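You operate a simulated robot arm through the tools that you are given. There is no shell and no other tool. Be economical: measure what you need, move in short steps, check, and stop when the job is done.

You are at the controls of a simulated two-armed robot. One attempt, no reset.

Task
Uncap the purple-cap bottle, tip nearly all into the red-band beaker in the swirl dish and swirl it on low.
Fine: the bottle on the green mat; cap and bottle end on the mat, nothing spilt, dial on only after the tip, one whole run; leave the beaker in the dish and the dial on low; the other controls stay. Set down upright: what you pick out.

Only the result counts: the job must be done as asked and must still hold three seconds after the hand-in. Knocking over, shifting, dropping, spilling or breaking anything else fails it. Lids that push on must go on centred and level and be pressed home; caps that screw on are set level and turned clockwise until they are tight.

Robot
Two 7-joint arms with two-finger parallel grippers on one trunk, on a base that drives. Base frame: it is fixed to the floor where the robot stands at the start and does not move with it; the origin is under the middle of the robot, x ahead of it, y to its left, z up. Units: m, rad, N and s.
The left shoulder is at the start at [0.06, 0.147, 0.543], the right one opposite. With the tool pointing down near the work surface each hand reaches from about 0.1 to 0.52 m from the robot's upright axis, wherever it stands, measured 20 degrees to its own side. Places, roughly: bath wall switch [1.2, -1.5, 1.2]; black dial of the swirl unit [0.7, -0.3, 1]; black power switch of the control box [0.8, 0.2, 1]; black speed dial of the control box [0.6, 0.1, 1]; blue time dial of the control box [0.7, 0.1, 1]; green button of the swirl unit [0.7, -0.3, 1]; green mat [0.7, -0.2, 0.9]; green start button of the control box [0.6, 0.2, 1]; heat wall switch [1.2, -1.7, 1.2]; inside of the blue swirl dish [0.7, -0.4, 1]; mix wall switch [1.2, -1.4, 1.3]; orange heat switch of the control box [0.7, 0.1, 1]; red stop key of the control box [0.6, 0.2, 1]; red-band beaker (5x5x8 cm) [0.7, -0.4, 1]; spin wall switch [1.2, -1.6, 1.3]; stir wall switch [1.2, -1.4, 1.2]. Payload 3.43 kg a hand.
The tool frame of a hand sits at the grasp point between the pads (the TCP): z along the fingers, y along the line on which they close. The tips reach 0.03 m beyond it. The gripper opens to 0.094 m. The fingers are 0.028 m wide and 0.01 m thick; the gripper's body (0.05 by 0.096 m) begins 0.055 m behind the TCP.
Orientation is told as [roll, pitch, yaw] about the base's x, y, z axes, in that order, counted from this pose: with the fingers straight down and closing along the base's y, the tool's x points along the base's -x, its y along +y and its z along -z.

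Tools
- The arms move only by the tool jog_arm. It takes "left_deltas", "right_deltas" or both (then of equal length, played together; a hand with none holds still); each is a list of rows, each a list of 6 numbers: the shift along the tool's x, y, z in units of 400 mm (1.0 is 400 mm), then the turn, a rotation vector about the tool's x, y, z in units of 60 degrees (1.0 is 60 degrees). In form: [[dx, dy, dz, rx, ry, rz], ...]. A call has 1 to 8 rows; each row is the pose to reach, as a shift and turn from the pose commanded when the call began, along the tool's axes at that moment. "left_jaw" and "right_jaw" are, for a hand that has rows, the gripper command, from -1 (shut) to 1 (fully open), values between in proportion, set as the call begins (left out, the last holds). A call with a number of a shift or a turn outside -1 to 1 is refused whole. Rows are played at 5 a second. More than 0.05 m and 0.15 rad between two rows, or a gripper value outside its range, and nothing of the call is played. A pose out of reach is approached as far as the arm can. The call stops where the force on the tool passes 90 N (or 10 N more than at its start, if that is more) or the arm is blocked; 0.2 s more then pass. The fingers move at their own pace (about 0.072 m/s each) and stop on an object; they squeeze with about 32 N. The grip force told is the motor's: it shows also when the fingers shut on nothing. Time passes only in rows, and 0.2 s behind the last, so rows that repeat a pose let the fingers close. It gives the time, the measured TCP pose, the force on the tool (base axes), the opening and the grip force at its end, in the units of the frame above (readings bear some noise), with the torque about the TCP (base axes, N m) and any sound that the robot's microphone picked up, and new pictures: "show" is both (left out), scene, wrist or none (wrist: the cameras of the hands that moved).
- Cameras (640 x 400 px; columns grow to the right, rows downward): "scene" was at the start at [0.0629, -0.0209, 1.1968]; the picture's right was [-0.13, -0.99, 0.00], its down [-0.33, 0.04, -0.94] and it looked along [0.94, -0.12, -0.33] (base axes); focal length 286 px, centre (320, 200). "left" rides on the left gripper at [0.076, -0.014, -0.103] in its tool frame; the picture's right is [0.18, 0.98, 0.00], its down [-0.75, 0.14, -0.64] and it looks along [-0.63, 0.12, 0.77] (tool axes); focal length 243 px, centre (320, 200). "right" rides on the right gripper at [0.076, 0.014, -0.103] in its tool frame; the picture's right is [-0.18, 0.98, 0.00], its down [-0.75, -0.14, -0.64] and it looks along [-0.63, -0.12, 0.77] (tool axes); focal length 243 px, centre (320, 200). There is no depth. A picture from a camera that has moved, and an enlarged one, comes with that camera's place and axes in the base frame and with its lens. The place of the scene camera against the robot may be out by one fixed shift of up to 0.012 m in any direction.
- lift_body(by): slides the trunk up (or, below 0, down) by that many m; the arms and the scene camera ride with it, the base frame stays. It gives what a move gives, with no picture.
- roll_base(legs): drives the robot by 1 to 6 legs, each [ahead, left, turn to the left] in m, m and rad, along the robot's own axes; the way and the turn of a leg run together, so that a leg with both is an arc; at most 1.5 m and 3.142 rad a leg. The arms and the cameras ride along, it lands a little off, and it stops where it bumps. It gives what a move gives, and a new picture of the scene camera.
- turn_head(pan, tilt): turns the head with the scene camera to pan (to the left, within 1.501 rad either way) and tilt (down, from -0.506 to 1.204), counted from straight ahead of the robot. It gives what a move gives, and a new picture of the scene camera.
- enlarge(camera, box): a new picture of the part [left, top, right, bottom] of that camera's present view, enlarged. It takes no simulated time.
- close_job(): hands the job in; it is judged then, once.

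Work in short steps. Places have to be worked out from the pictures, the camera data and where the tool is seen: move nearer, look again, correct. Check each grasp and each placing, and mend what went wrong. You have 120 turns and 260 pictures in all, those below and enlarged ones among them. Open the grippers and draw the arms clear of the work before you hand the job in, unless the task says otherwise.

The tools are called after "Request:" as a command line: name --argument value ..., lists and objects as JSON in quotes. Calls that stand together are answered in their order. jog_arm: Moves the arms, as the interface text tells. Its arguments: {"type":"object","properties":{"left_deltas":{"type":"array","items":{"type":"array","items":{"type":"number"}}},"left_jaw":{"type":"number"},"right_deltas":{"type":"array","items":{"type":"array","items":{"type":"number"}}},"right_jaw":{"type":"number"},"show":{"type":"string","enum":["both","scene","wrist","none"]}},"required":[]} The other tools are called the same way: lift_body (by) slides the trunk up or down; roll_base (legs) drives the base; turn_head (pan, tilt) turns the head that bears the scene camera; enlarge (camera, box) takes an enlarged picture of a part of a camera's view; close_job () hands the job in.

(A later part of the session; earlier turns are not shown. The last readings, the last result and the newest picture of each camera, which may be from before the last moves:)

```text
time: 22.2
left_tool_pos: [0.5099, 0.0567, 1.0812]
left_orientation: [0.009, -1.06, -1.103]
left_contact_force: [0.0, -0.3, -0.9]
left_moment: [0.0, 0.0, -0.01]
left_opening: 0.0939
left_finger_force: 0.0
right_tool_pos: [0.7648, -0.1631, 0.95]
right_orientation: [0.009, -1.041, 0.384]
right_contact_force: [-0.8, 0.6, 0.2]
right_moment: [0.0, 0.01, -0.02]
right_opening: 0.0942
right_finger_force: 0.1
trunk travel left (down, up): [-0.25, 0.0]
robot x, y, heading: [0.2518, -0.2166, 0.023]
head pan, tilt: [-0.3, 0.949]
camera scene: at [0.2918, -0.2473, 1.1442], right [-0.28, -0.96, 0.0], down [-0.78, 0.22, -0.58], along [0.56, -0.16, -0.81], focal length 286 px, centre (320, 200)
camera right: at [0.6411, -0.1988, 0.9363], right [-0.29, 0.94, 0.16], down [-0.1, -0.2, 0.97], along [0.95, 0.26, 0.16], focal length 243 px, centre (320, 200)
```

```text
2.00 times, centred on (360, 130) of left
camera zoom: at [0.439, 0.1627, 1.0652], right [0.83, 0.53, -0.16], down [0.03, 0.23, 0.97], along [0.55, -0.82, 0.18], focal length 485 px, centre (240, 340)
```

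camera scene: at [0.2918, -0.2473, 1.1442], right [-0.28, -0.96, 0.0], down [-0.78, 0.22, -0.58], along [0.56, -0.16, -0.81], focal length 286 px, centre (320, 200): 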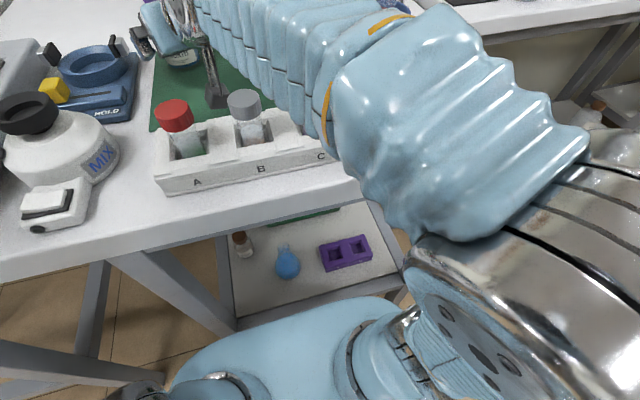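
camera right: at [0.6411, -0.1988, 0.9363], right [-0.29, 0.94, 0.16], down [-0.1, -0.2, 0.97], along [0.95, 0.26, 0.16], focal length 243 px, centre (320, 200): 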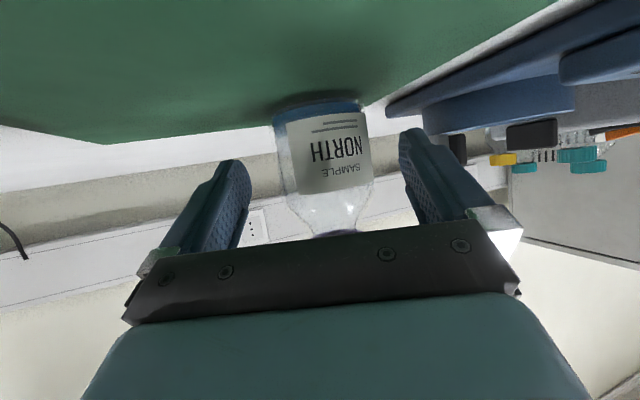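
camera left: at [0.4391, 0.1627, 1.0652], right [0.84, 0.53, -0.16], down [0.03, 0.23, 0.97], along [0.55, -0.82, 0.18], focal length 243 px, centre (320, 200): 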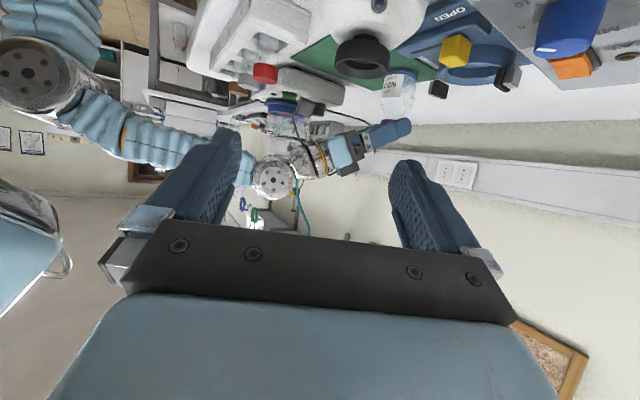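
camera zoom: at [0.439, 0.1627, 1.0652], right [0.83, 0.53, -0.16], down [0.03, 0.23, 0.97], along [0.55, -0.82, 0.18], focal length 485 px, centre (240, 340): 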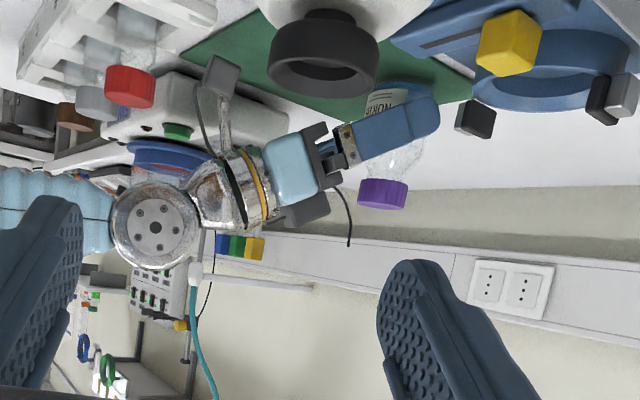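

The fingers straddle the bottle body at label level, roughly centred. I'll close the right gripper.

Request:
jog_arm --right_deltas '[[0, 0, 0, 0, 0, 0], [0, 0, 0, 0, 0, 0], [0, 0, 0, 0, 0, 0], [0, 0, 0, 0, 0, 0]]' --right_jaw -1 --show "wrist"

Request:
enlarge --camera "left" --box '[200, 30, 520, 230]'

```text
time: 23.2
left_tool_pos: [0.5083, 0.057, 1.0809]
left_orientation: [0.009, -1.062, -1.102]
left_contact_force: [0.3, -0.4, 0.1]
left_moment: [-0.02, -0.02, -0.01]
left_opening: 0.0942
left_finger_force: 0.0
right_tool_pos: [0.7635, -0.1621, 0.9506]
right_orientation: [0.008, -1.043, 0.383]
right_contact_force: [-1.0, 1.8, 0.1]
right_moment: [0.05, 0.04, 0.08]
right_opening: 0.055
right_finger_force: 32.3
trunk travel left (down, up): [-0.25, 0.0]
robot x, y, heading: [0.2473, -0.2193, 0.019]
head pan, tilt: [-0.3, 0.949]
camera right: at [0.641, -0.1986, 0.9366], right [-0.29, 0.94, 0.16], down [-0.11, -0.2, 0.97], along [0.95, 0.26, 0.16], focal length 243 px, centre (320, 200)
```

right: 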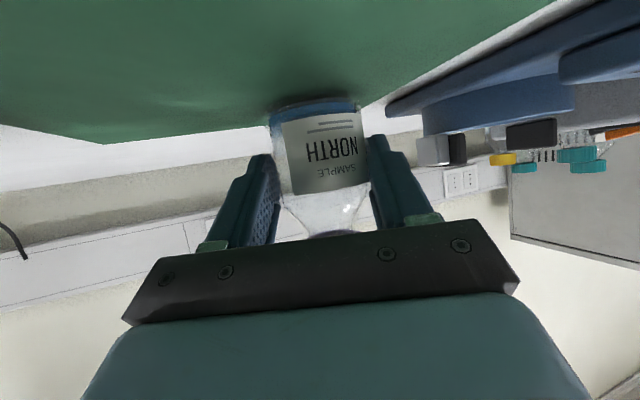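

```text
2.00 times, centred on (360, 130) of left
camera zoom: at [0.4389, 0.1629, 1.0651], right [0.83, 0.53, -0.16], down [0.03, 0.23, 0.97], along [0.55, -0.82, 0.18], focal length 485 px, centre (240, 340)
```

zoom: 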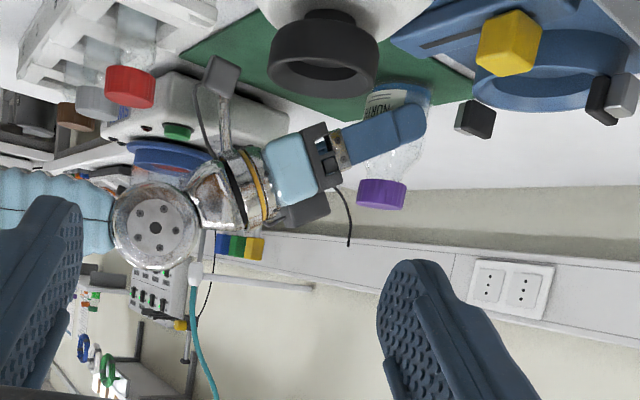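

The grip is firm (opening 0.055 m, 32 N). I'll lift the bottle 5.5 cm straight up and check that it comes along upright.

Request:
jog_arm --right_deltas '[[-0.04, 0, -0.023, 0, 0, 0], [-0.08, 0, -0.046, 0, 0, 0], [-0.119, 0, -0.07, 0, 0, 0], [-0.119, 0, -0.07, 0, 0, 0]]' --show "none"

Request:
enlarge --camera "left" --box '[200, 30, 520, 230]'

```text
time: 24.2
left_tool_pos: [0.5099, 0.0582, 1.0821]
left_orientation: [0.009, -1.061, -1.104]
left_contact_force: [-0.7, 0.3, 0.6]
left_moment: [0.04, 0.01, 0.0]
left_opening: 0.0941
left_finger_force: 0.1
right_tool_pos: [0.7647, -0.1607, 1.0062]
right_orientation: [0.007, -1.04, 0.384]
right_contact_force: [0.0, 0.8, -1.8]
right_moment: [0.0, 0.01, -0.01]
right_opening: 0.0548
right_finger_force: 31.8
trunk travel left (down, up): [-0.25, 0.0]
robot x, y, heading: [0.2538, -0.2162, 0.026]
head pan, tilt: [-0.3, 0.949]
```

```text
2.00 times, centred on (360, 130) of left
camera zoom: at [0.4391, 0.1627, 1.0651], right [0.83, 0.53, -0.16], down [0.03, 0.23, 0.97], along [0.55, -0.82, 0.18], focal length 485 px, centre (240, 340)
```

zoom: 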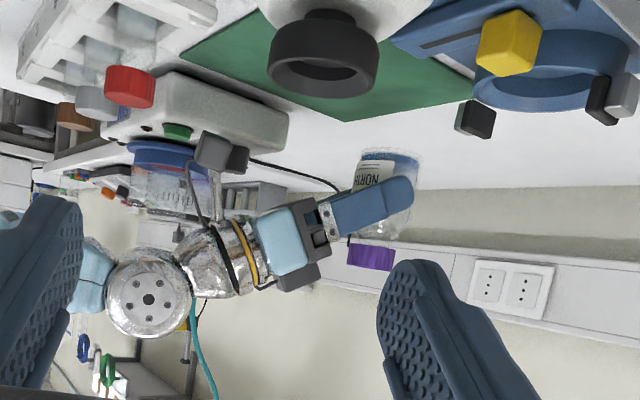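

The bottle is lifted and upright. I'll pull it back to about (0.68,-0.21) and yaw the right hand to point left, making room for the left hand at the cap.

Request:
jog_arm --right_deltas '[[0.017, -0.006, -0.037, -0.096, 0, -0.056], [0.033, -0.012, -0.074, -0.192, 0, -0.112], [0.05, -0.018, -0.111, -0.288, 0, -0.168], [0.067, -0.024, -0.148, -0.385, 0, -0.225], [0.084, -0.03, -0.186, -0.48, 0, -0.281], [0.1, -0.036, -0.223, -0.577, 0, -0.337], [0.1, -0.036, -0.223, -0.577, 0, -0.337]]'

Request:
enlarge --camera "left" --box '[160, 30, 480, 230]'

```text
time: 25.8
left_tool_pos: [0.5097, 0.057, 1.0808]
left_orientation: [0.007, -1.062, -1.103]
left_contact_force: [0.4, 0.5, 0.0]
left_moment: [0.01, -0.01, 0.01]
left_opening: 0.094
left_finger_force: 0.1
right_tool_pos: [0.6812, -0.2146, 1.0162]
right_orientation: [0.009, -1.045, 1.085]
right_contact_force: [-0.2, -0.4, -2.1]
right_moment: [-0.01, 0.03, 0.0]
right_opening: 0.055
right_finger_force: 32.0
trunk travel left (down, up): [-0.25, 0.0]
robot x, y, heading: [0.2525, -0.2188, 0.03]
head pan, tilt: [-0.3, 0.949]
camera scene: at [0.2919, -0.2475, 1.1442], right [-0.28, -0.96, 0.0], down [-0.78, 0.22, -0.58], along [0.56, -0.16, -0.81], focal length 286 px, centre (320, 200)
camera right: at [0.6114, -0.3212, 1.0023], right [-0.83, 0.53, 0.16], down [0.05, -0.22, 0.97], along [0.56, 0.82, 0.16], focal length 243 px, centre (320, 200)
```

scene: 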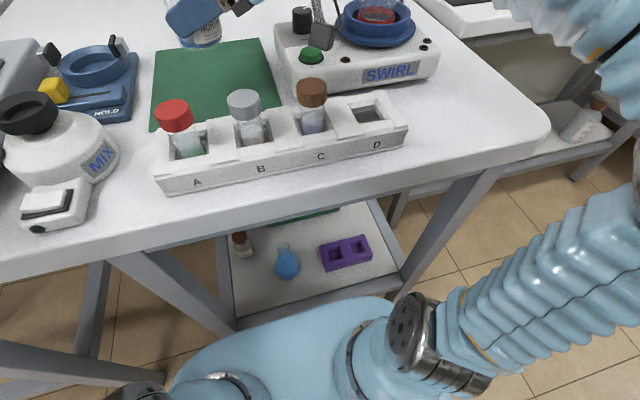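
right: 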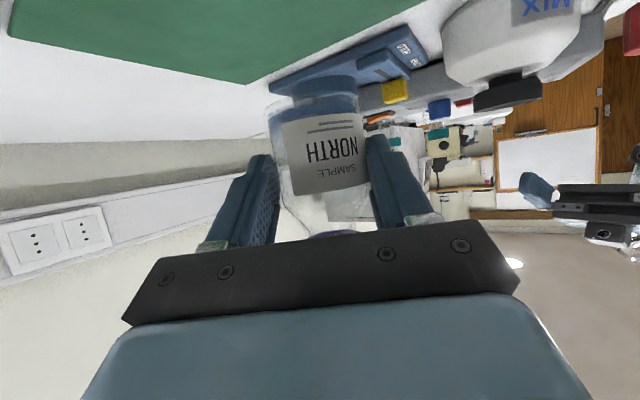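

```text
2.00 times, centred on (320, 130) of left
camera zoom: at [0.4391, 0.1626, 1.0652], right [0.83, 0.53, -0.16], down [0.03, 0.23, 0.97], along [0.55, -0.82, 0.18], focal length 485 px, centre (320, 340)
```

zoom: 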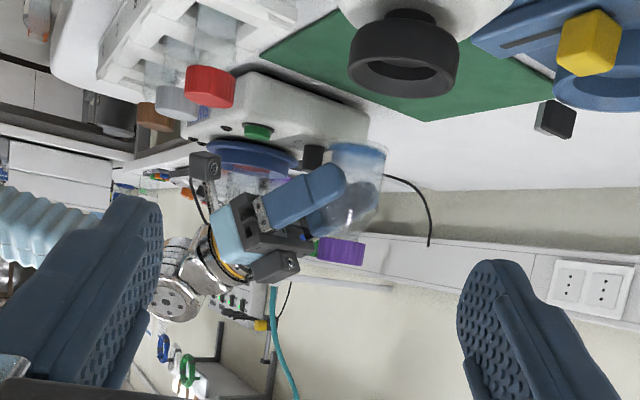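

The bottle axis is at about (0.688,-0.206) with the cap centre near z≈1.063, which both views agree on. I'll bring the left hand in horizontally at cap height, stopping 10 cm short.

Request:
jog_arm --left_deltas '[[-0.05, 0.02, 0.1, 0, 0, 0], [-0.1, 0.04, 0.2, 0, 0, 0], [-0.15, 0.06, 0.3, 0, 0, 0], [-0.2, 0.08, 0.4, 0, 0, 0], [-0.237, 0.1026, 0.4855, 0, 0, 0], [-0.237, 0.1026, 0.4855, 0, 0, 0]]'

Request:
turn_head --pan -0.1 --tilt 0.3

```text
time: 27.2
left_tool_pos: [0.6496, -0.1167, 1.07]
left_orientation: [0.008, -1.062, -1.103]
left_contact_force: [-0.3, -0.9, 0.1]
left_moment: [0.0, -0.04, 0.03]
left_opening: 0.0939
left_finger_force: 0.1
right_tool_pos: [0.6833, -0.2146, 1.0176]
right_orientation: [0.008, -1.044, 1.083]
right_contact_force: [0.1, 1.2, -1.7]
right_moment: [-0.01, 0.03, -0.01]
right_opening: 0.0552
right_finger_force: 31.7
trunk travel left (down, up): [-0.25, 0.0]
robot x, y, heading: [0.2549, -0.2187, 0.024]
head pan, tilt: [-0.3, 0.949]
camera scene: at [0.2921, -0.2475, 1.1442], right [-0.28, -0.96, 0.0], down [-0.78, 0.22, -0.58], along [0.56, -0.16, -0.81], focal length 286 px, centre (320, 200)
camera left: at [0.5791, -0.0115, 1.0536], right [0.83, 0.53, -0.16], down [0.03, 0.23, 0.97], along [0.55, -0.82, 0.18], focal length 243 px, centre (320, 200)
```

scene: 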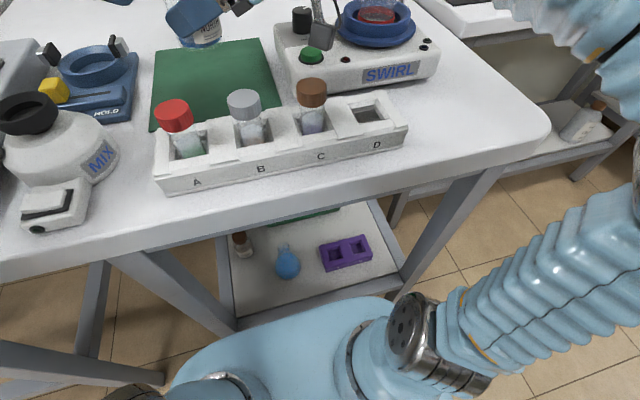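
left: 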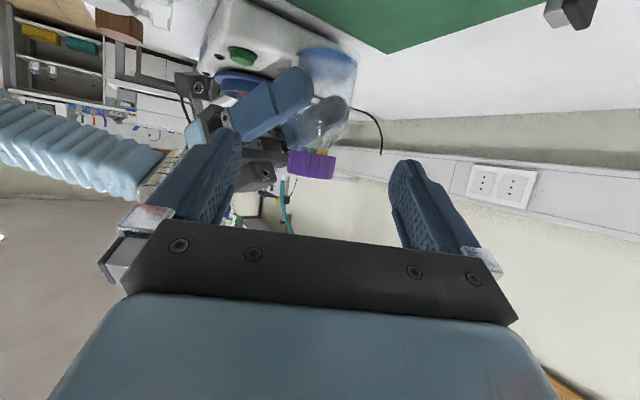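

```text
time: 28.2
left_tool_pos: [0.6502, -0.1176, 1.0697]
left_orientation: [0.008, -1.061, -1.102]
left_contact_force: [0.3, -0.4, 0.0]
left_moment: [-0.01, -0.03, -0.02]
left_opening: 0.094
left_finger_force: 0.1
right_tool_pos: [0.6832, -0.2146, 1.0158]
right_orientation: [0.008, -1.042, 1.084]
right_contact_force: [0.2, 0.5, -1.5]
right_moment: [-0.04, 0.01, 0.01]
right_opening: 0.0552
right_finger_force: 32.0
trunk travel left (down, up): [-0.25, 0.0]
robot x, y, heading: [0.2511, -0.2157, 0.02]
head pan, tilt: [-0.099, 0.3]
camera scene: at [0.3151, -0.2346, 1.2], right [-0.08, -1.0, 0.0], down [-0.3, 0.02, -0.95], along [0.95, -0.08, -0.3], focal length 286 px, centre (320, 200)
```

scene: 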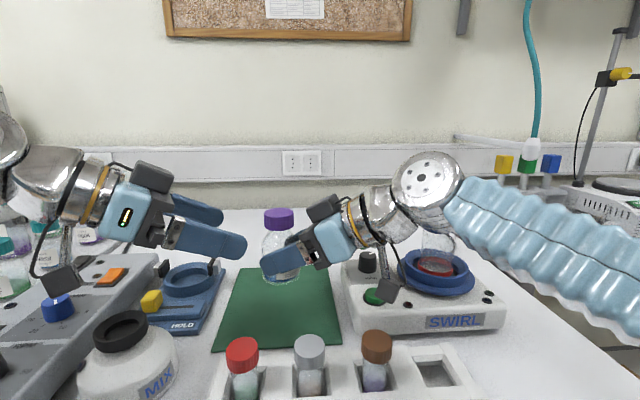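

The cap is well placed between the open left fingers. I'll advance horizontally so they straddle it.

Request:
jog_arm --left_deltas '[[-0.035, -0.003, 0.068, 0, 0, 0], [-0.07, -0.007, 0.136, 0, 0, 0], [-0.106, -0.01, 0.205, 0, 0, 0], [-0.106, -0.01, 0.205, 0, 0, 0]]'

Request:
enlarge --camera "scene" --box '[180, 150, 420, 300]'

```text
time: 29.1
left_tool_pos: [0.682, -0.1892, 1.071]
left_orientation: [0.024, -1.072, -1.107]
left_contact_force: [5.8, 3.1, 4.1]
left_moment: [-0.18, -0.02, 0.19]
left_opening: 0.09
left_finger_force: 0.0
right_tool_pos: [0.6935, -0.2262, 1.0081]
right_orientation: [0.018, -1.032, 1.046]
right_contact_force: [-6.1, -2.8, -7.2]
right_moment: [0.07, -0.47, 0.02]
right_opening: 0.0549
right_finger_force: 31.9
trunk travel left (down, up): [-0.25, 0.0]
robot x, y, heading: [0.2501, -0.2147, 0.023]
head pan, tilt: [-0.099, 0.3]
stopped in row 4 (left hand): the force on the tool passed its limit at 107 N (the readings are from after the stop); the commanded pose is now the measured one
camera scene: at [0.3148, -0.2342, 1.2001], right [-0.08, -1.0, 0.0], down [-0.29, 0.02, -0.96], along [0.95, -0.08, -0.3], focal length 286 px, centre (320, 200)
camera left: at [0.6117, -0.0846, 1.0542], right [0.83, 0.54, -0.15], down [0.02, 0.24, 0.97], along [0.56, -0.81, 0.19], focal length 243 px, centre (320, 200)
```

scene: 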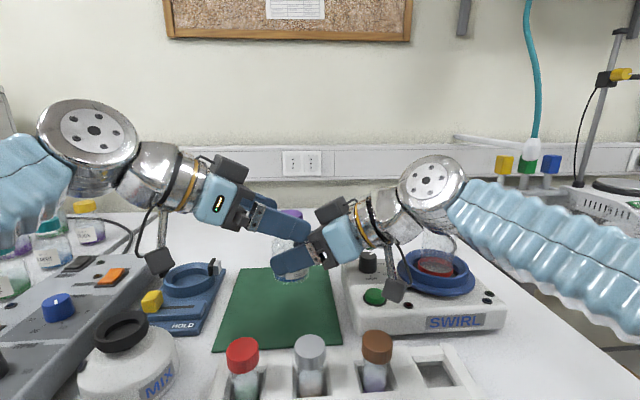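
left: 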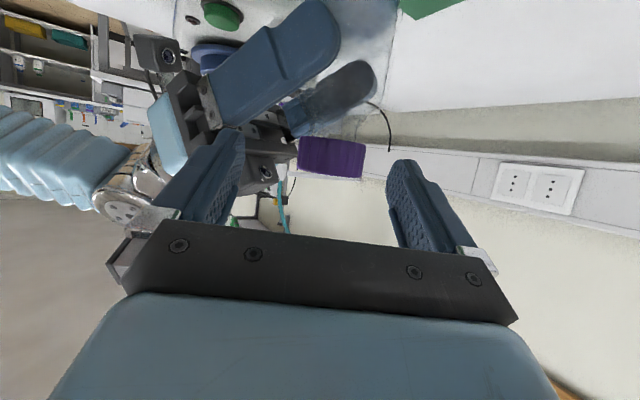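

```text
2.67 times, centred on (300, 225) of scene
camera zoom: at [0.3148, -0.2342, 1.2001], right [-0.08, -1.0, 0.0], down [-0.29, 0.02, -0.96], along [0.95, -0.08, -0.3], focal length 762 px, centre (373, 133)
```

zoom: 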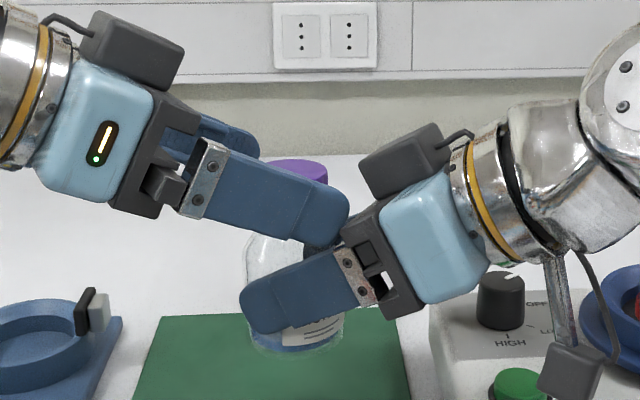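

The left near fingertip struck the right palm because the opening was too wide. I'll back the left off and narrow its opening, then move the bottle to a roomier, lower spot.

Request:
jog_arm --left_deltas '[[0.03, 0, -0.068, 0, 0, 0], [0.06, 0, -0.136, 0, 0, 0], [0.09, 0, -0.205, 0, 0, 0], [0.12, 0, -0.3, 0, 0, 0], [0.13, 0, -0.38, 0, 0, 0]]' --left_jaw 0.3 --show "both"

Request:
enlarge --camera "scene" --box '[180, 150, 420, 300]'

```text
time: 30.3
left_tool_pos: [0.6098, -0.0493, 1.0987]
left_orientation: [0.023, -1.07, -1.109]
left_contact_force: [-0.1, 0.1, 0.6]
left_moment: [0.0, -0.01, -0.01]
left_opening: 0.061
left_finger_force: 0.0
right_tool_pos: [0.6934, -0.2269, 1.0106]
right_orientation: [0.017, -1.035, 1.045]
right_contact_force: [0.2, 0.3, -1.9]
right_moment: [-0.03, 0.0, -0.02]
right_opening: 0.0549
right_finger_force: 32.1
trunk travel left (down, up): [-0.25, 0.0]
robot x, y, heading: [0.2494, -0.218, 0.021]
head pan, tilt: [-0.099, 0.3]
camera scene: at [0.3152, -0.2347, 1.2001], right [-0.08, -1.0, 0.0], down [-0.29, 0.02, -0.96], along [0.95, -0.08, -0.3], focal length 286 px, centre (320, 200)
camera left: at [0.5396, 0.0559, 1.0822], right [0.83, 0.54, -0.15], down [0.02, 0.24, 0.97], along [0.56, -0.81, 0.19], focal length 243 px, centre (320, 200)
```

scene: 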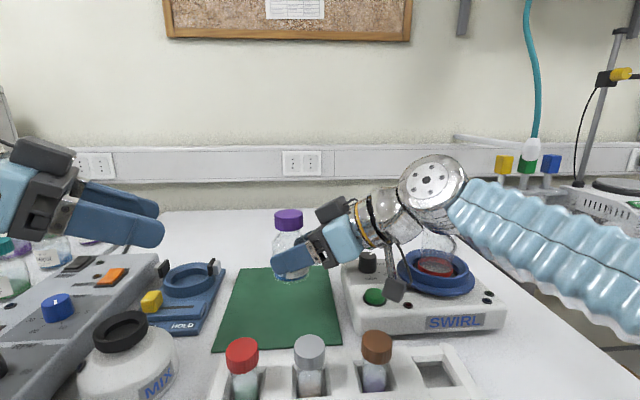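
left: 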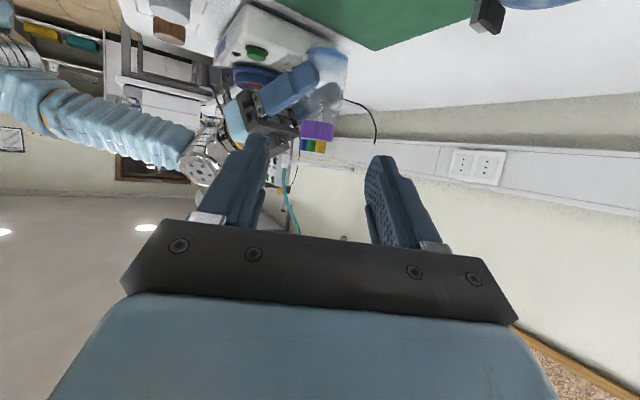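

```text
2.67 times, centred on (300, 225) of scene
camera zoom: at [0.3152, -0.2347, 1.2001], right [-0.08, -1.0, 0.0], down [-0.29, 0.02, -0.96], along [0.95, -0.08, -0.3], focal length 762 px, centre (373, 133)
```

zoom: 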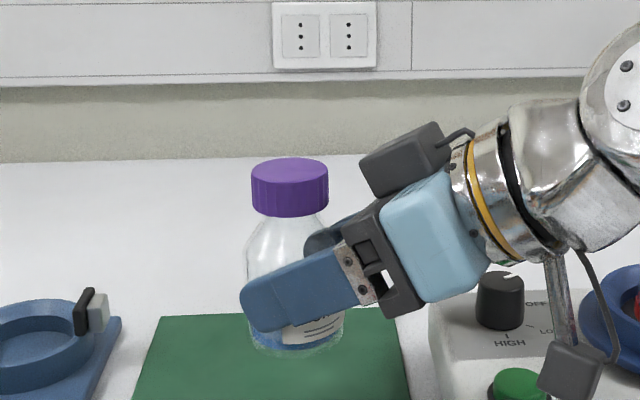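

The bottle is still upright and secure. I'll shift it to about (0.66,-0.155) and yaw the right hand to nearly point left, opening more room for the cap hand.

Request:
jog_arm --right_deltas '[[-0.009, 0.05, 0.031, -0.11, 0, -0.065], [-0.017, 0.1, 0.062, -0.22, 0, -0.13], [-0.026, 0.149, 0.092, -0.3285, 0, -0.195], [-0.026, 0.149, 0.092, -0.3285, 0, -0.195]]' --show "scene"

Request:
enlarge --camera "left" --box '[160, 30, 480, 230]'

```text
time: 31.3
left_tool_pos: [0.6119, -0.049, 1.0992]
left_orientation: [0.023, -1.068, -1.107]
left_contact_force: [0.0, 0.1, 0.8]
left_moment: [-0.01, -0.01, -0.03]
left_opening: 0.0614
left_finger_force: 0.0
right_tool_pos: [0.6578, -0.1665, 1.0005]
right_orientation: [0.016, -1.037, 1.448]
right_contact_force: [0.7, 0.3, -1.5]
right_moment: [-0.04, 0.0, 0.0]
right_opening: 0.0551
right_finger_force: 32.1
trunk travel left (down, up): [-0.25, 0.0]
robot x, y, heading: [0.2515, -0.2146, 0.021]
head pan, tilt: [-0.099, 0.3]
camera scene: at [0.3152, -0.2346, 1.2001], right [-0.08, -1.0, 0.0], down [-0.29, 0.02, -0.96], along [0.95, -0.08, -0.3], focal length 286 px, centre (320, 200)
```

scene: 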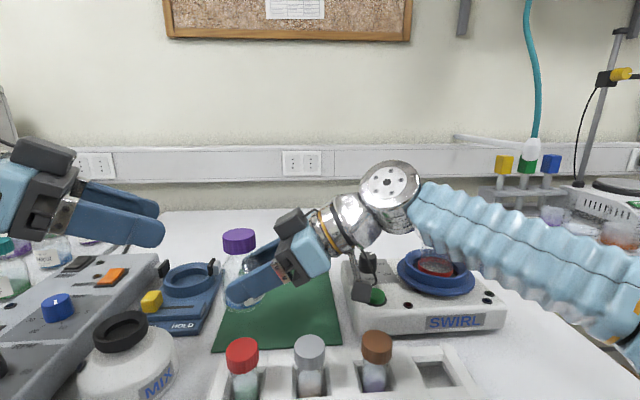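

```text
2.00 times, centred on (320, 130) of left
camera zoom: at [0.5399, 0.0558, 1.0822], right [0.83, 0.54, -0.15], down [0.02, 0.24, 0.97], along [0.56, -0.81, 0.19], focal length 485 px, centre (320, 340)
```

zoom: 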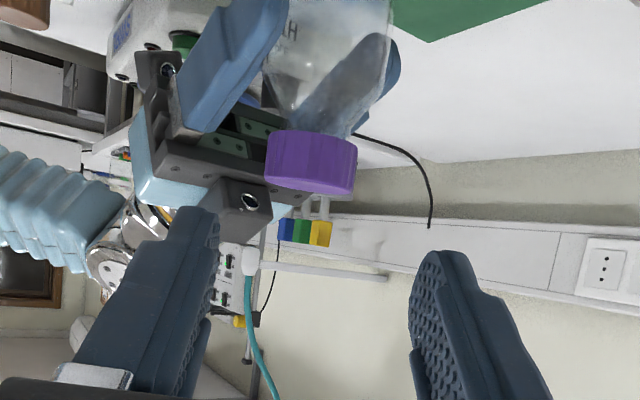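

Cap is at about (0.659,-0.157,1.046). I'll lower the left hand to that height, advance most of the way with the narrower opening, and check alignment.

Request:
jog_arm --left_deltas '[[0.045, -0.008, 0.03, 0, 0, 0], [0.085, -0.016, 0.063, 0, 0, 0], [0.05, -0.016, 0.13, 0, 0, 0], [0.02, -0.015, 0.185, 0, 0, 0], [0.02, -0.015, 0.185, 0, 0, 0]]'

Request:
enlarge --camera "scene" --box '[140, 150, 380, 300]'

Request:
enlarge --camera "left" --box '[200, 60, 440, 210]'

```text
time: 32.5
left_tool_pos: [0.6352, -0.1098, 1.0523]
left_orientation: [0.022, -1.068, -1.105]
left_contact_force: [-0.1, 0.6, 0.4]
left_moment: [-0.03, 0.0, 0.01]
left_opening: 0.0612
left_finger_force: 0.1
right_tool_pos: [0.6585, -0.1661, 1.0005]
right_orientation: [0.015, -1.04, 1.448]
right_contact_force: [-0.6, 0.2, -2.8]
right_moment: [-0.08, 0.01, -0.02]
right_opening: 0.0551
right_finger_force: 32.3
trunk travel left (down, up): [-0.25, 0.0]
robot x, y, heading: [0.2511, -0.2195, 0.022]
head pan, tilt: [-0.099, 0.3]
camera scene: at [0.3153, -0.2348, 1.2], right [-0.08, -1.0, 0.0], down [-0.3, 0.02, -0.96], along [0.95, -0.08, -0.3], focal length 286 px, centre (320, 200)
camera left: at [0.5639, -0.0038, 1.0356], right [0.83, 0.54, -0.15], down [0.02, 0.24, 0.97], along [0.56, -0.81, 0.19], focal length 243 px, centre (320, 200)
```

scene: 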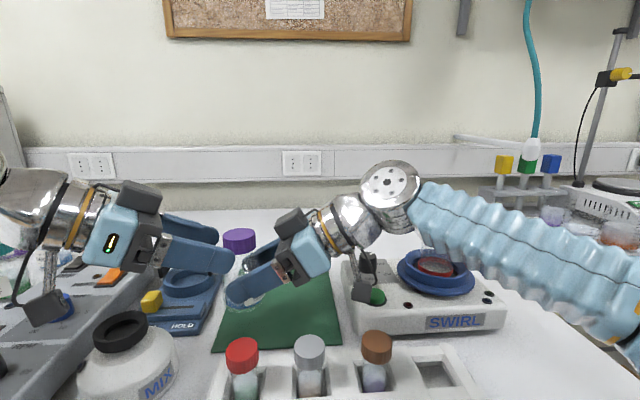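
left: 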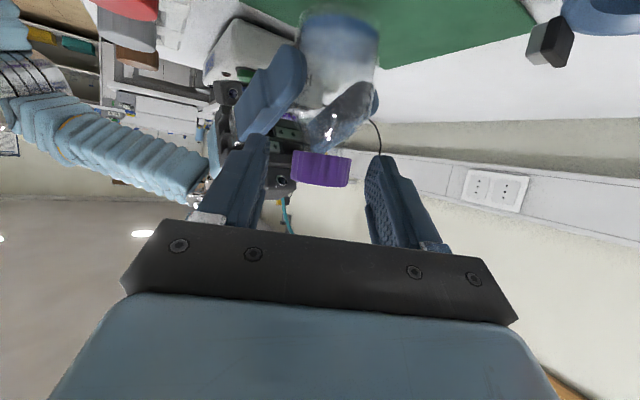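

```text
2.67 times, centred on (260, 225) of scene
camera zoom: at [0.3153, -0.2348, 1.2], right [-0.08, -1.0, 0.0], down [-0.3, 0.02, -0.96], along [0.95, -0.08, -0.3], focal length 762 px, centre (480, 133)
```

zoom: 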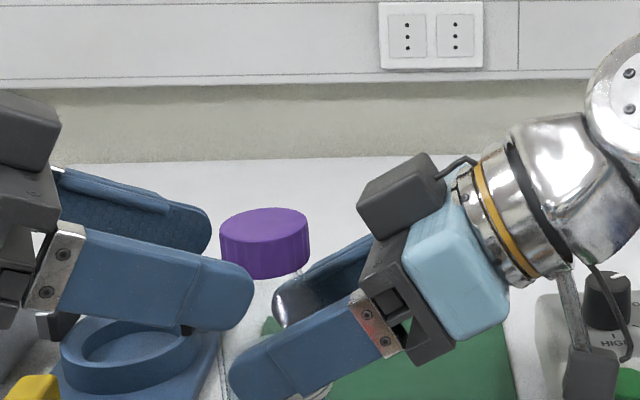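

```text
2.67 times, centred on (320, 135) of left
camera zoom: at [0.5639, -0.0038, 1.0356], right [0.83, 0.54, -0.15], down [0.02, 0.24, 0.97], along [0.56, -0.81, 0.19], focal length 647 px, centre (320, 373)
```

zoom: 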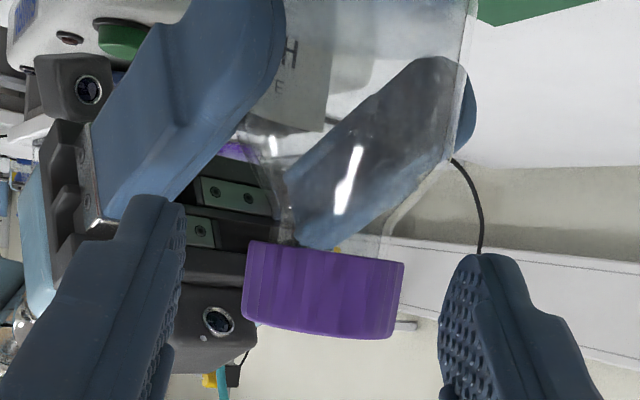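

The alignment is good, so I'll advance the last 4 cm to straddle the cap.

Request:
jog_arm --left_deltas '[[-0.033, 0.007, 0.045, 0, 0, 0], [-0.0665, 0.0135, 0.09, 0, 0, 0], [-0.0665, 0.0135, 0.09, 0, 0, 0]]'

Request:
enlarge --camera "scene" --box '[140, 150, 380, 300]'

Request:
enlarge --camera "left" --box '[200, 60, 440, 210]'

```text
time: 33.3
left_tool_pos: [0.6602, -0.1445, 1.0603]
left_orientation: [0.026, -1.071, -1.106]
left_contact_force: [-0.2, -1.0, 1.0]
left_moment: [0.02, 0.0, 0.02]
left_opening: 0.0613
left_finger_force: 0.1
right_tool_pos: [0.6577, -0.1656, 0.9994]
right_orientation: [0.016, -1.039, 1.448]
right_contact_force: [0.2, 0.7, -1.3]
right_moment: [-0.03, 0.02, 0.04]
right_opening: 0.0549
right_finger_force: 31.4
trunk travel left (down, up): [-0.25, 0.0]
robot x, y, heading: [0.2516, -0.2163, 0.014]
head pan, tilt: [-0.099, 0.3]
camera scene: at [0.3153, -0.2348, 1.2], right [-0.08, -1.0, 0.0], down [-0.3, 0.02, -0.96], along [0.95, -0.08, -0.3], focal length 286 px, centre (320, 200)
camera left: at [0.5884, -0.0394, 1.0441], right [0.83, 0.54, -0.15], down [0.02, 0.24, 0.97], along [0.56, -0.81, 0.19], focal length 243 px, centre (320, 200)
```

scene: 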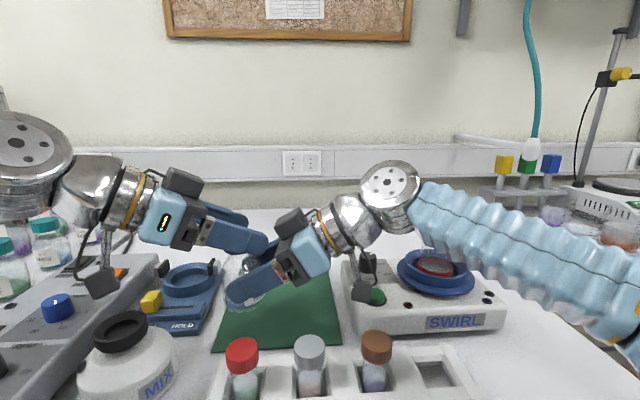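
left: 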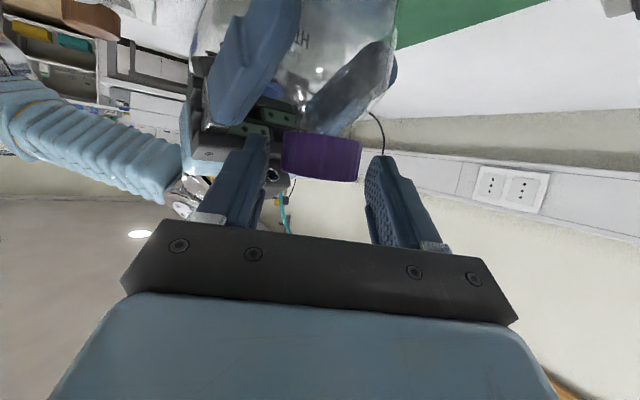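

```text
2.67 times, centred on (260, 225) of scene
camera zoom: at [0.3153, -0.2348, 1.2], right [-0.08, -1.0, 0.0], down [-0.3, 0.02, -0.96], along [0.95, -0.08, -0.3], focal length 762 px, centre (480, 133)
```

zoom: 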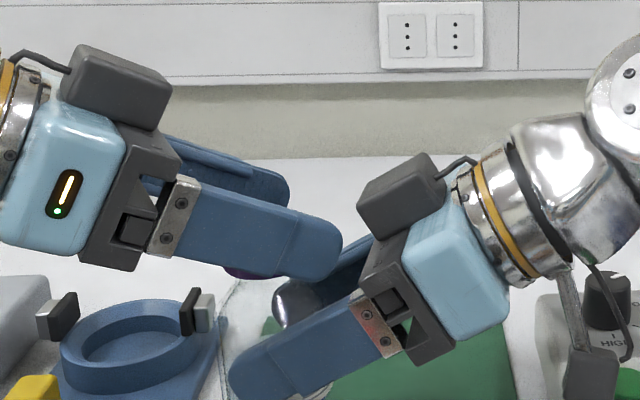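

```text
2.67 times, centred on (320, 135) of left
camera zoom: at [0.5884, -0.0394, 1.0441], right [0.83, 0.54, -0.15], down [0.02, 0.24, 0.97], along [0.56, -0.81, 0.19], focal length 647 px, centre (320, 373)
```

zoom: 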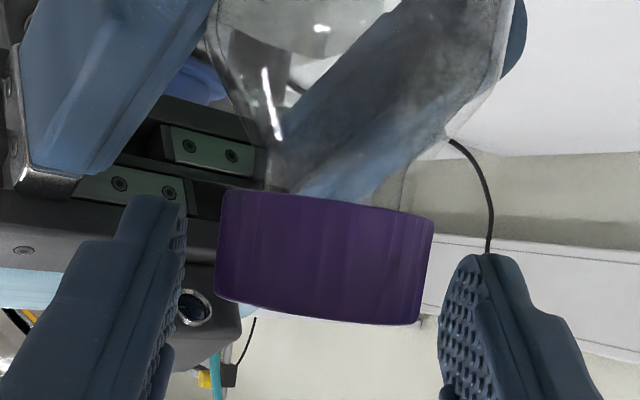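

The cap lies between the left pads with good vertical overlap. I'll close the left gripper on it.

Request:
jog_arm --left_deltas '[[0, 0, 0, 0, 0, 0], [0, 0, 0, 0, 0, 0], [0, 0, 0, 0, 0, 0]]' --left_jaw -1 --show "wrist"

Request:
enlarge --camera "scene" --box '[140, 150, 380, 300]'

```text
time: 34.1
left_tool_pos: [0.6581, -0.1447, 1.0617]
left_orientation: [0.021, -1.068, -1.108]
left_contact_force: [-2.8, -1.7, 0.3]
left_moment: [-0.06, 0.11, 0.0]
left_opening: 0.0394
left_finger_force: 31.5
right_tool_pos: [0.6591, -0.1662, 1.0009]
right_orientation: [0.015, -1.039, 1.446]
right_contact_force: [2.8, 2.7, -1.9]
right_moment: [-0.12, 0.16, -0.02]
right_opening: 0.0551
right_finger_force: 31.9
trunk travel left (down, up): [-0.25, 0.0]
robot x, y, heading: [0.2479, -0.2189, 0.026]
head pan, tilt: [-0.099, 0.3]
heard: snap
camera left: at [0.5881, -0.0393, 1.044], right [0.83, 0.54, -0.15], down [0.02, 0.24, 0.97], along [0.56, -0.81, 0.19], focal length 243 px, centre (320, 200)
```

left: 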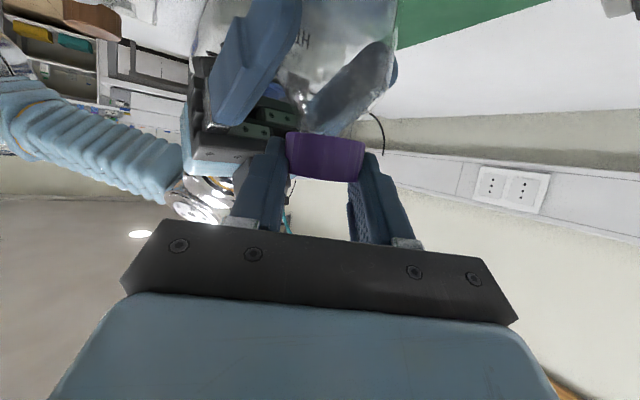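

```text
2.67 times, centred on (260, 225) of scene
camera zoom: at [0.3151, -0.2347, 1.2001], right [-0.08, -1.0, 0.0], down [-0.29, 0.02, -0.96], along [0.95, -0.08, -0.3], focal length 762 px, centre (480, 133)
```

zoom: 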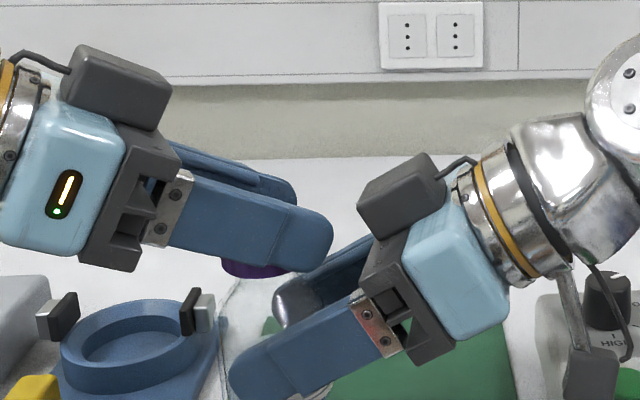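

Gripped at 0.039 m with a light snap sound. I'll turn the cap anticlockwise by 0.42 rad about its axis and watch the torque.

Request:
jog_arm --left_deltas '[[0, -0.004, 0, -0.117, 0, -0.0645], [-0.0005, -0.008, 0.001, -0.234, 0, -0.129], [-0.001, -0.0116, 0.002, -0.351, 0, -0.1935], [-0.001, -0.0116, 0.002, -0.351, 0, -0.1935]]' --show "wrist"

Request:
enlarge --camera "scene" --box '[140, 150, 380, 300]'

```text
time: 35.1
left_tool_pos: [0.6544, -0.1456, 1.0611]
left_orientation: [0.021, -1.072, -0.68]
left_contact_force: [9.0, 0.2, -0.3]
left_moment: [0.06, -0.2, 0.02]
left_opening: 0.0393
left_finger_force: 31.9
right_tool_pos: [0.6577, -0.1664, 1.0008]
right_orientation: [0.017, -1.038, 1.45]
right_contact_force: [-9.6, -0.5, -1.4]
right_moment: [0.02, -0.34, 0.22]
right_opening: 0.0549
right_finger_force: 32.4
trunk travel left (down, up): [-0.25, 0.0]
robot x, y, heading: [0.2556, -0.2179, 0.019]
head pan, tilt: [-0.099, 0.3]
camera left: at [0.5468, -0.0795, 1.0437], right [0.54, 0.83, -0.15], down [-0.08, 0.23, 0.97], along [0.84, -0.51, 0.19], focal length 243 px, centre (320, 200)
```

left: 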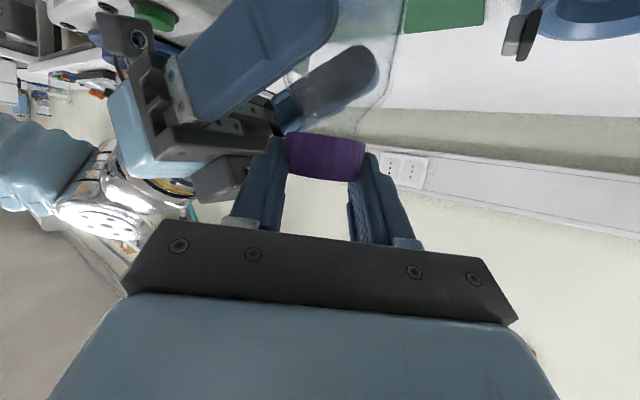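

```text
2.67 times, centred on (260, 225) of scene
camera zoom: at [0.3151, -0.2348, 1.2001], right [-0.08, -1.0, 0.0], down [-0.29, 0.02, -0.96], along [0.95, -0.08, -0.3], focal length 762 px, centre (480, 133)
```

zoom: 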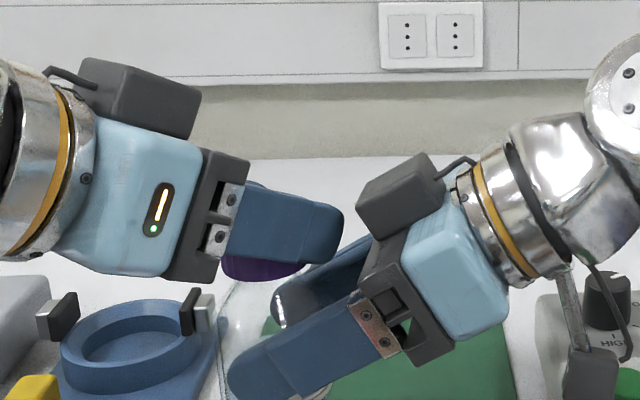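

The cap turned freely with little torque. I'll continue to yaw ≈ -0.12 with a small axis correction.

Request:
jog_arm --left_deltas '[[-0.001, -0.0025, 0.0018, -0.117, 0, -0.0645], [-0.002, -0.0055, 0.0038, -0.234, 0, -0.129], [-0.003, -0.0087, 0.0056, -0.351, 0, -0.1935], [-0.004, -0.0123, 0.0073, -0.468, 0, -0.258], [-0.004, -0.0123, 0.0073, -0.468, 0, -0.258]]' --show "wrist"

Request:
enlarge --camera "scene" --box '[140, 150, 380, 300]'

```text
time: 36.3
left_tool_pos: [0.6537, -0.1519, 1.0617]
left_orientation: [0.01, -1.077, -0.112]
left_contact_force: [16.5, 15.5, -1.4]
left_moment: [0.37, -0.4, -0.07]
left_opening: 0.0392
left_finger_force: 32.4
right_tool_pos: [0.6585, -0.1659, 1.0005]
right_orientation: [0.014, -1.04, 1.446]
right_contact_force: [-16.0, -16.3, -0.3]
right_moment: [0.57, -0.59, 0.41]
right_opening: 0.0552
right_finger_force: 32.0
trunk travel left (down, up): [-0.25, 0.0]
robot x, y, heading: [0.2501, -0.218, 0.022]
head pan, tilt: [-0.099, 0.3]
camera left: at [0.5273, -0.1531, 1.0439], right [0.01, 0.99, -0.16], down [-0.19, 0.16, 0.97], along [0.98, 0.02, 0.19], focal length 243 px, centre (320, 200)
```

left: 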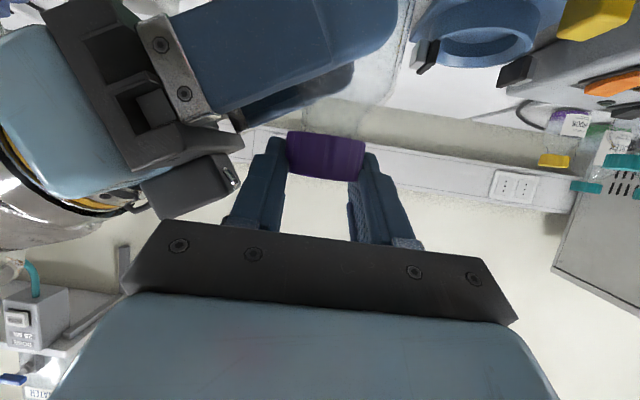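

```text
2.67 times, centred on (260, 225) of scene
camera zoom: at [0.3152, -0.2348, 1.2001], right [-0.08, -1.0, 0.0], down [-0.29, 0.02, -0.96], along [0.95, -0.08, -0.3], focal length 762 px, centre (480, 133)
```

zoom: 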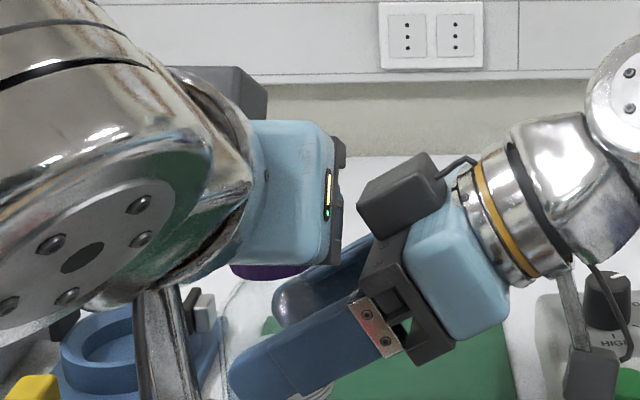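

The side forces show the true axis is only about 4 mm ahead of the TCP, at (0.660,-0.148). I'll open, swing back 1.04 rad around that axis, and regrip.

Request:
jog_arm --left_deltas '[[0, 0, 0, 0, 0, 0], [-0.001, 0.003, 0.001, 0.125, 0, 0.067], [-0.001, 0.006, 0.002, 0.25, 0, 0.135], [-0.002, 0.008, 0.004, 0.375, 0, 0.202], [-0.003, 0.011, 0.005, 0.5, 0, 0.27], [-0.004, 0.014, 0.006, 0.625, 0, 0.337], [-0.004, 0.016, 0.007, 0.75, 0, 0.404], [-0.005, 0.018, 0.008, 0.875, 0, 0.471]]' --left_jaw 0.3 --show "wrist"

Request:
enlarge --camera "left" --box '[200, 60, 440, 210]'

```text
time: 38.1
left_tool_pos: [0.6578, -0.1463, 1.0615]
left_orientation: [0.008, -1.074, -1.157]
left_contact_force: [-0.6, -0.6, 0.7]
left_moment: [0.0, -0.03, 0.02]
left_opening: 0.0609
left_finger_force: 0.1
right_tool_pos: [0.6573, -0.1662, 1.0]
right_orientation: [0.014, -1.038, 1.446]
right_contact_force: [-0.2, 0.4, -1.1]
right_moment: [-0.04, -0.03, -0.05]
right_opening: 0.0548
right_finger_force: 31.8
trunk travel left (down, up): [-0.25, 0.0]
robot x, y, heading: [0.2518, -0.2189, 0.019]
head pan, tilt: [-0.099, 0.3]
heard: snap
camera left: at [0.5933, -0.037, 1.0443], right [0.86, 0.48, -0.16], down [0.04, 0.24, 0.97], along [0.51, -0.84, 0.19], focal length 243 px, centre (320, 200)
```

left: 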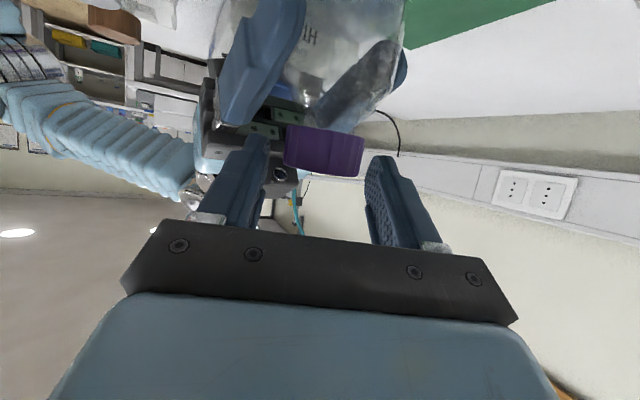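

```text
2.67 times, centred on (320, 135) of left
camera zoom: at [0.5933, -0.037, 1.0443], right [0.86, 0.48, -0.16], down [0.04, 0.24, 0.97], along [0.51, -0.84, 0.19], focal length 647 px, centre (320, 373)
```

zoom: 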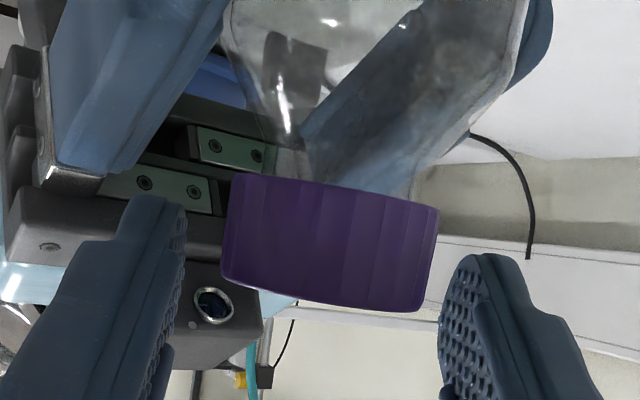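

The cap is still well centred. I'll close and turn another 0.9 rad.

Request:
jog_arm --left_deltas '[[0, 0, 0, 0, 0, 0], [0, 0, 0, 0, 0, 0], [0, 0, 0, -0.125, 0, -0.0675], [0, -0.001, 0, -0.25, 0, -0.135], [0, -0.001, 0.001, -0.375, 0, -0.2025], [-0.001, -0.002, 0.001, -0.5, 0, -0.27], [-0.001, -0.002, 0.002, -0.625, 0, -0.3375], [-0.001, -0.0025, 0.002, -0.75, 0, -0.405]]' --left_jaw -1 --show "none"

Request:
enlarge --camera "right" --box '[240, 150, 480, 300]'

```text
time: 39.9
left_tool_pos: [0.6571, -0.1491, 1.0618]
left_orientation: [0.004, -1.08, -0.259]
left_contact_force: [-20.7, -6.1, 1.9]
left_moment: [-0.17, 0.39, -0.2]
left_opening: 0.0387
left_finger_force: 32.2
right_tool_pos: [0.659, -0.1663, 1.0008]
right_orientation: [0.018, -1.038, 1.445]
right_contact_force: [21.2, 6.7, -4.1]
right_moment: [-0.38, 0.9, -0.2]
right_opening: 0.055
right_finger_force: 31.5
trunk travel left (down, up): [-0.25, 0.0]
robot x, y, heading: [0.2504, -0.2194, 0.019]
head pan, tilt: [-0.099, 0.3]
heard: snap
```

```text
2.67 times, centred on (360, 225) of right
camera zoom: at [0.6304, -0.2921, 0.9865], right [-0.96, 0.2, 0.17], down [0.13, -0.19, 0.97], along [0.23, 0.96, 0.15], focal length 647 px, centre (213, 133)
```

zoom: 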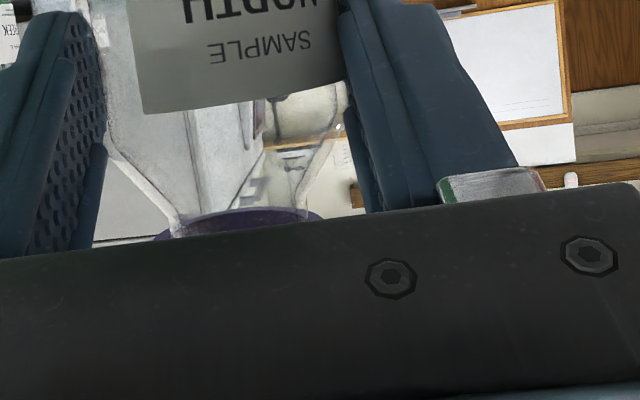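

Still free-turning, though the lateral force suggests the axis offset is about 6 mm. I'll open and swing back 1.04 rad.

Request:
jog_arm --left_deltas '[[0, 0, 0, 0, 0, 0], [0, 0.001, 0, 0.125, 0, 0.067], [0, 0.001, 0.001, 0.25, 0, 0.135], [0, 0.002, 0.001, 0.375, 0, 0.202], [0, 0.003, 0.001, 0.5, 0, 0.27], [-0.001, 0.004, 0.002, 0.625, 0, 0.337], [-0.001, 0.005, 0.002, 0.75, 0, 0.404], [-0.001, 0.005, 0.002, 0.875, 0, 0.471]]' --left_jaw 0.3 --show "none"

Request:
enlarge --camera "left" --box '[200, 60, 440, 210]'

```text
time: 41.7
left_tool_pos: [0.6596, -0.1467, 1.0617]
left_orientation: [0.003, -1.076, -1.299]
left_contact_force: [0.1, 0.2, 0.6]
left_moment: [0.0, 0.01, 0.04]
left_opening: 0.061
left_finger_force: 0.0
right_tool_pos: [0.6581, -0.1662, 0.9997]
right_orientation: [0.016, -1.038, 1.447]
right_contact_force: [1.1, -0.9, -2.4]
right_moment: [-0.02, -0.02, -0.01]
right_opening: 0.0547
right_finger_force: 32.0
trunk travel left (down, up): [-0.25, 0.0]
robot x, y, heading: [0.2504, -0.2163, 0.022]
head pan, tilt: [-0.099, 0.3]
heard: snap
```

```text
2.67 times, centred on (320, 135) of left
camera zoom: at [0.6122, -0.0288, 1.0445], right [0.92, 0.35, -0.16], down [0.08, 0.24, 0.97], along [0.38, -0.91, 0.19], focal length 647 px, centre (320, 373)
```

zoom: 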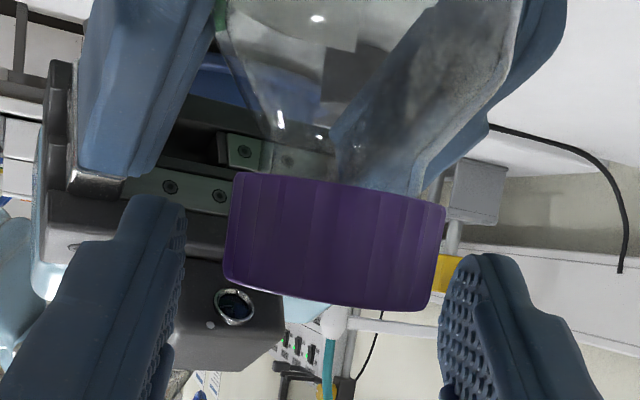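

The grip is centred again. I'll close and turn 0.9 rad with the corrected axis.

Request:
jog_arm --left_deltas '[[0, 0, 0, 0, 0, 0], [0, 0, 0, 0, 0, 0], [0, -0.0022, 0, -0.125, 0, -0.0675], [-0.001, -0.0044, 0.001, -0.25, 0, -0.135], [-0.001, -0.0066, 0.001, -0.375, 0, -0.2025], [-0.0015, -0.0085, 0.002, -0.5, 0, -0.27], [-0.002, -0.01, 0.004, -0.625, 0, -0.3375], [-0.0026, -0.0117, 0.005, -0.75, 0, -0.405]]' --left_jaw -1 --show "none"

Request:
jog_arm --left_deltas '[[-0.011, 0, -0.006, 0, 0, 0], [-0.011, 0, -0.006, 0, 0, 0]]' --show "none"

```text
time: 43.5
left_tool_pos: [0.6556, -0.1495, 1.0624]
left_orientation: [0.007, -1.077, -0.409]
left_contact_force: [2.4, -2.0, 9.0]
left_moment: [0.03, -0.14, -0.03]
left_opening: 0.0394
left_finger_force: 32.3
right_tool_pos: [0.658, -0.1651, 0.9994]
right_orientation: [0.016, -1.04, 1.447]
right_contact_force: [-2.6, 2.4, -11.0]
right_moment: [-0.34, -0.03, 0.08]
right_opening: 0.0547
right_finger_force: 31.9
trunk travel left (down, up): [-0.25, 0.0]
robot x, y, heading: [0.2542, -0.2164, 0.02]
head pan, tilt: [-0.099, 0.3]
heard: snap
```

```text
time: 44.1
left_tool_pos: [0.6562, -0.1487, 1.0658]
left_orientation: [0.005, -1.073, -0.406]
left_contact_force: [2.7, -1.1, -1.8]
left_moment: [0.02, 0.0, -0.01]
left_opening: 0.0391
left_finger_force: 32.2
right_tool_pos: [0.6573, -0.1663, 1.0012]
right_orientation: [0.014, -1.039, 1.449]
right_contact_force: [-3.0, 0.9, 1.0]
right_moment: [-0.06, -0.1, 0.05]
right_opening: 0.0548
right_finger_force: 32.3
trunk travel left (down, up): [-0.25, 0.0]
robot x, y, heading: [0.2484, -0.2182, 0.022]
head pan, tilt: [-0.099, 0.3]
```

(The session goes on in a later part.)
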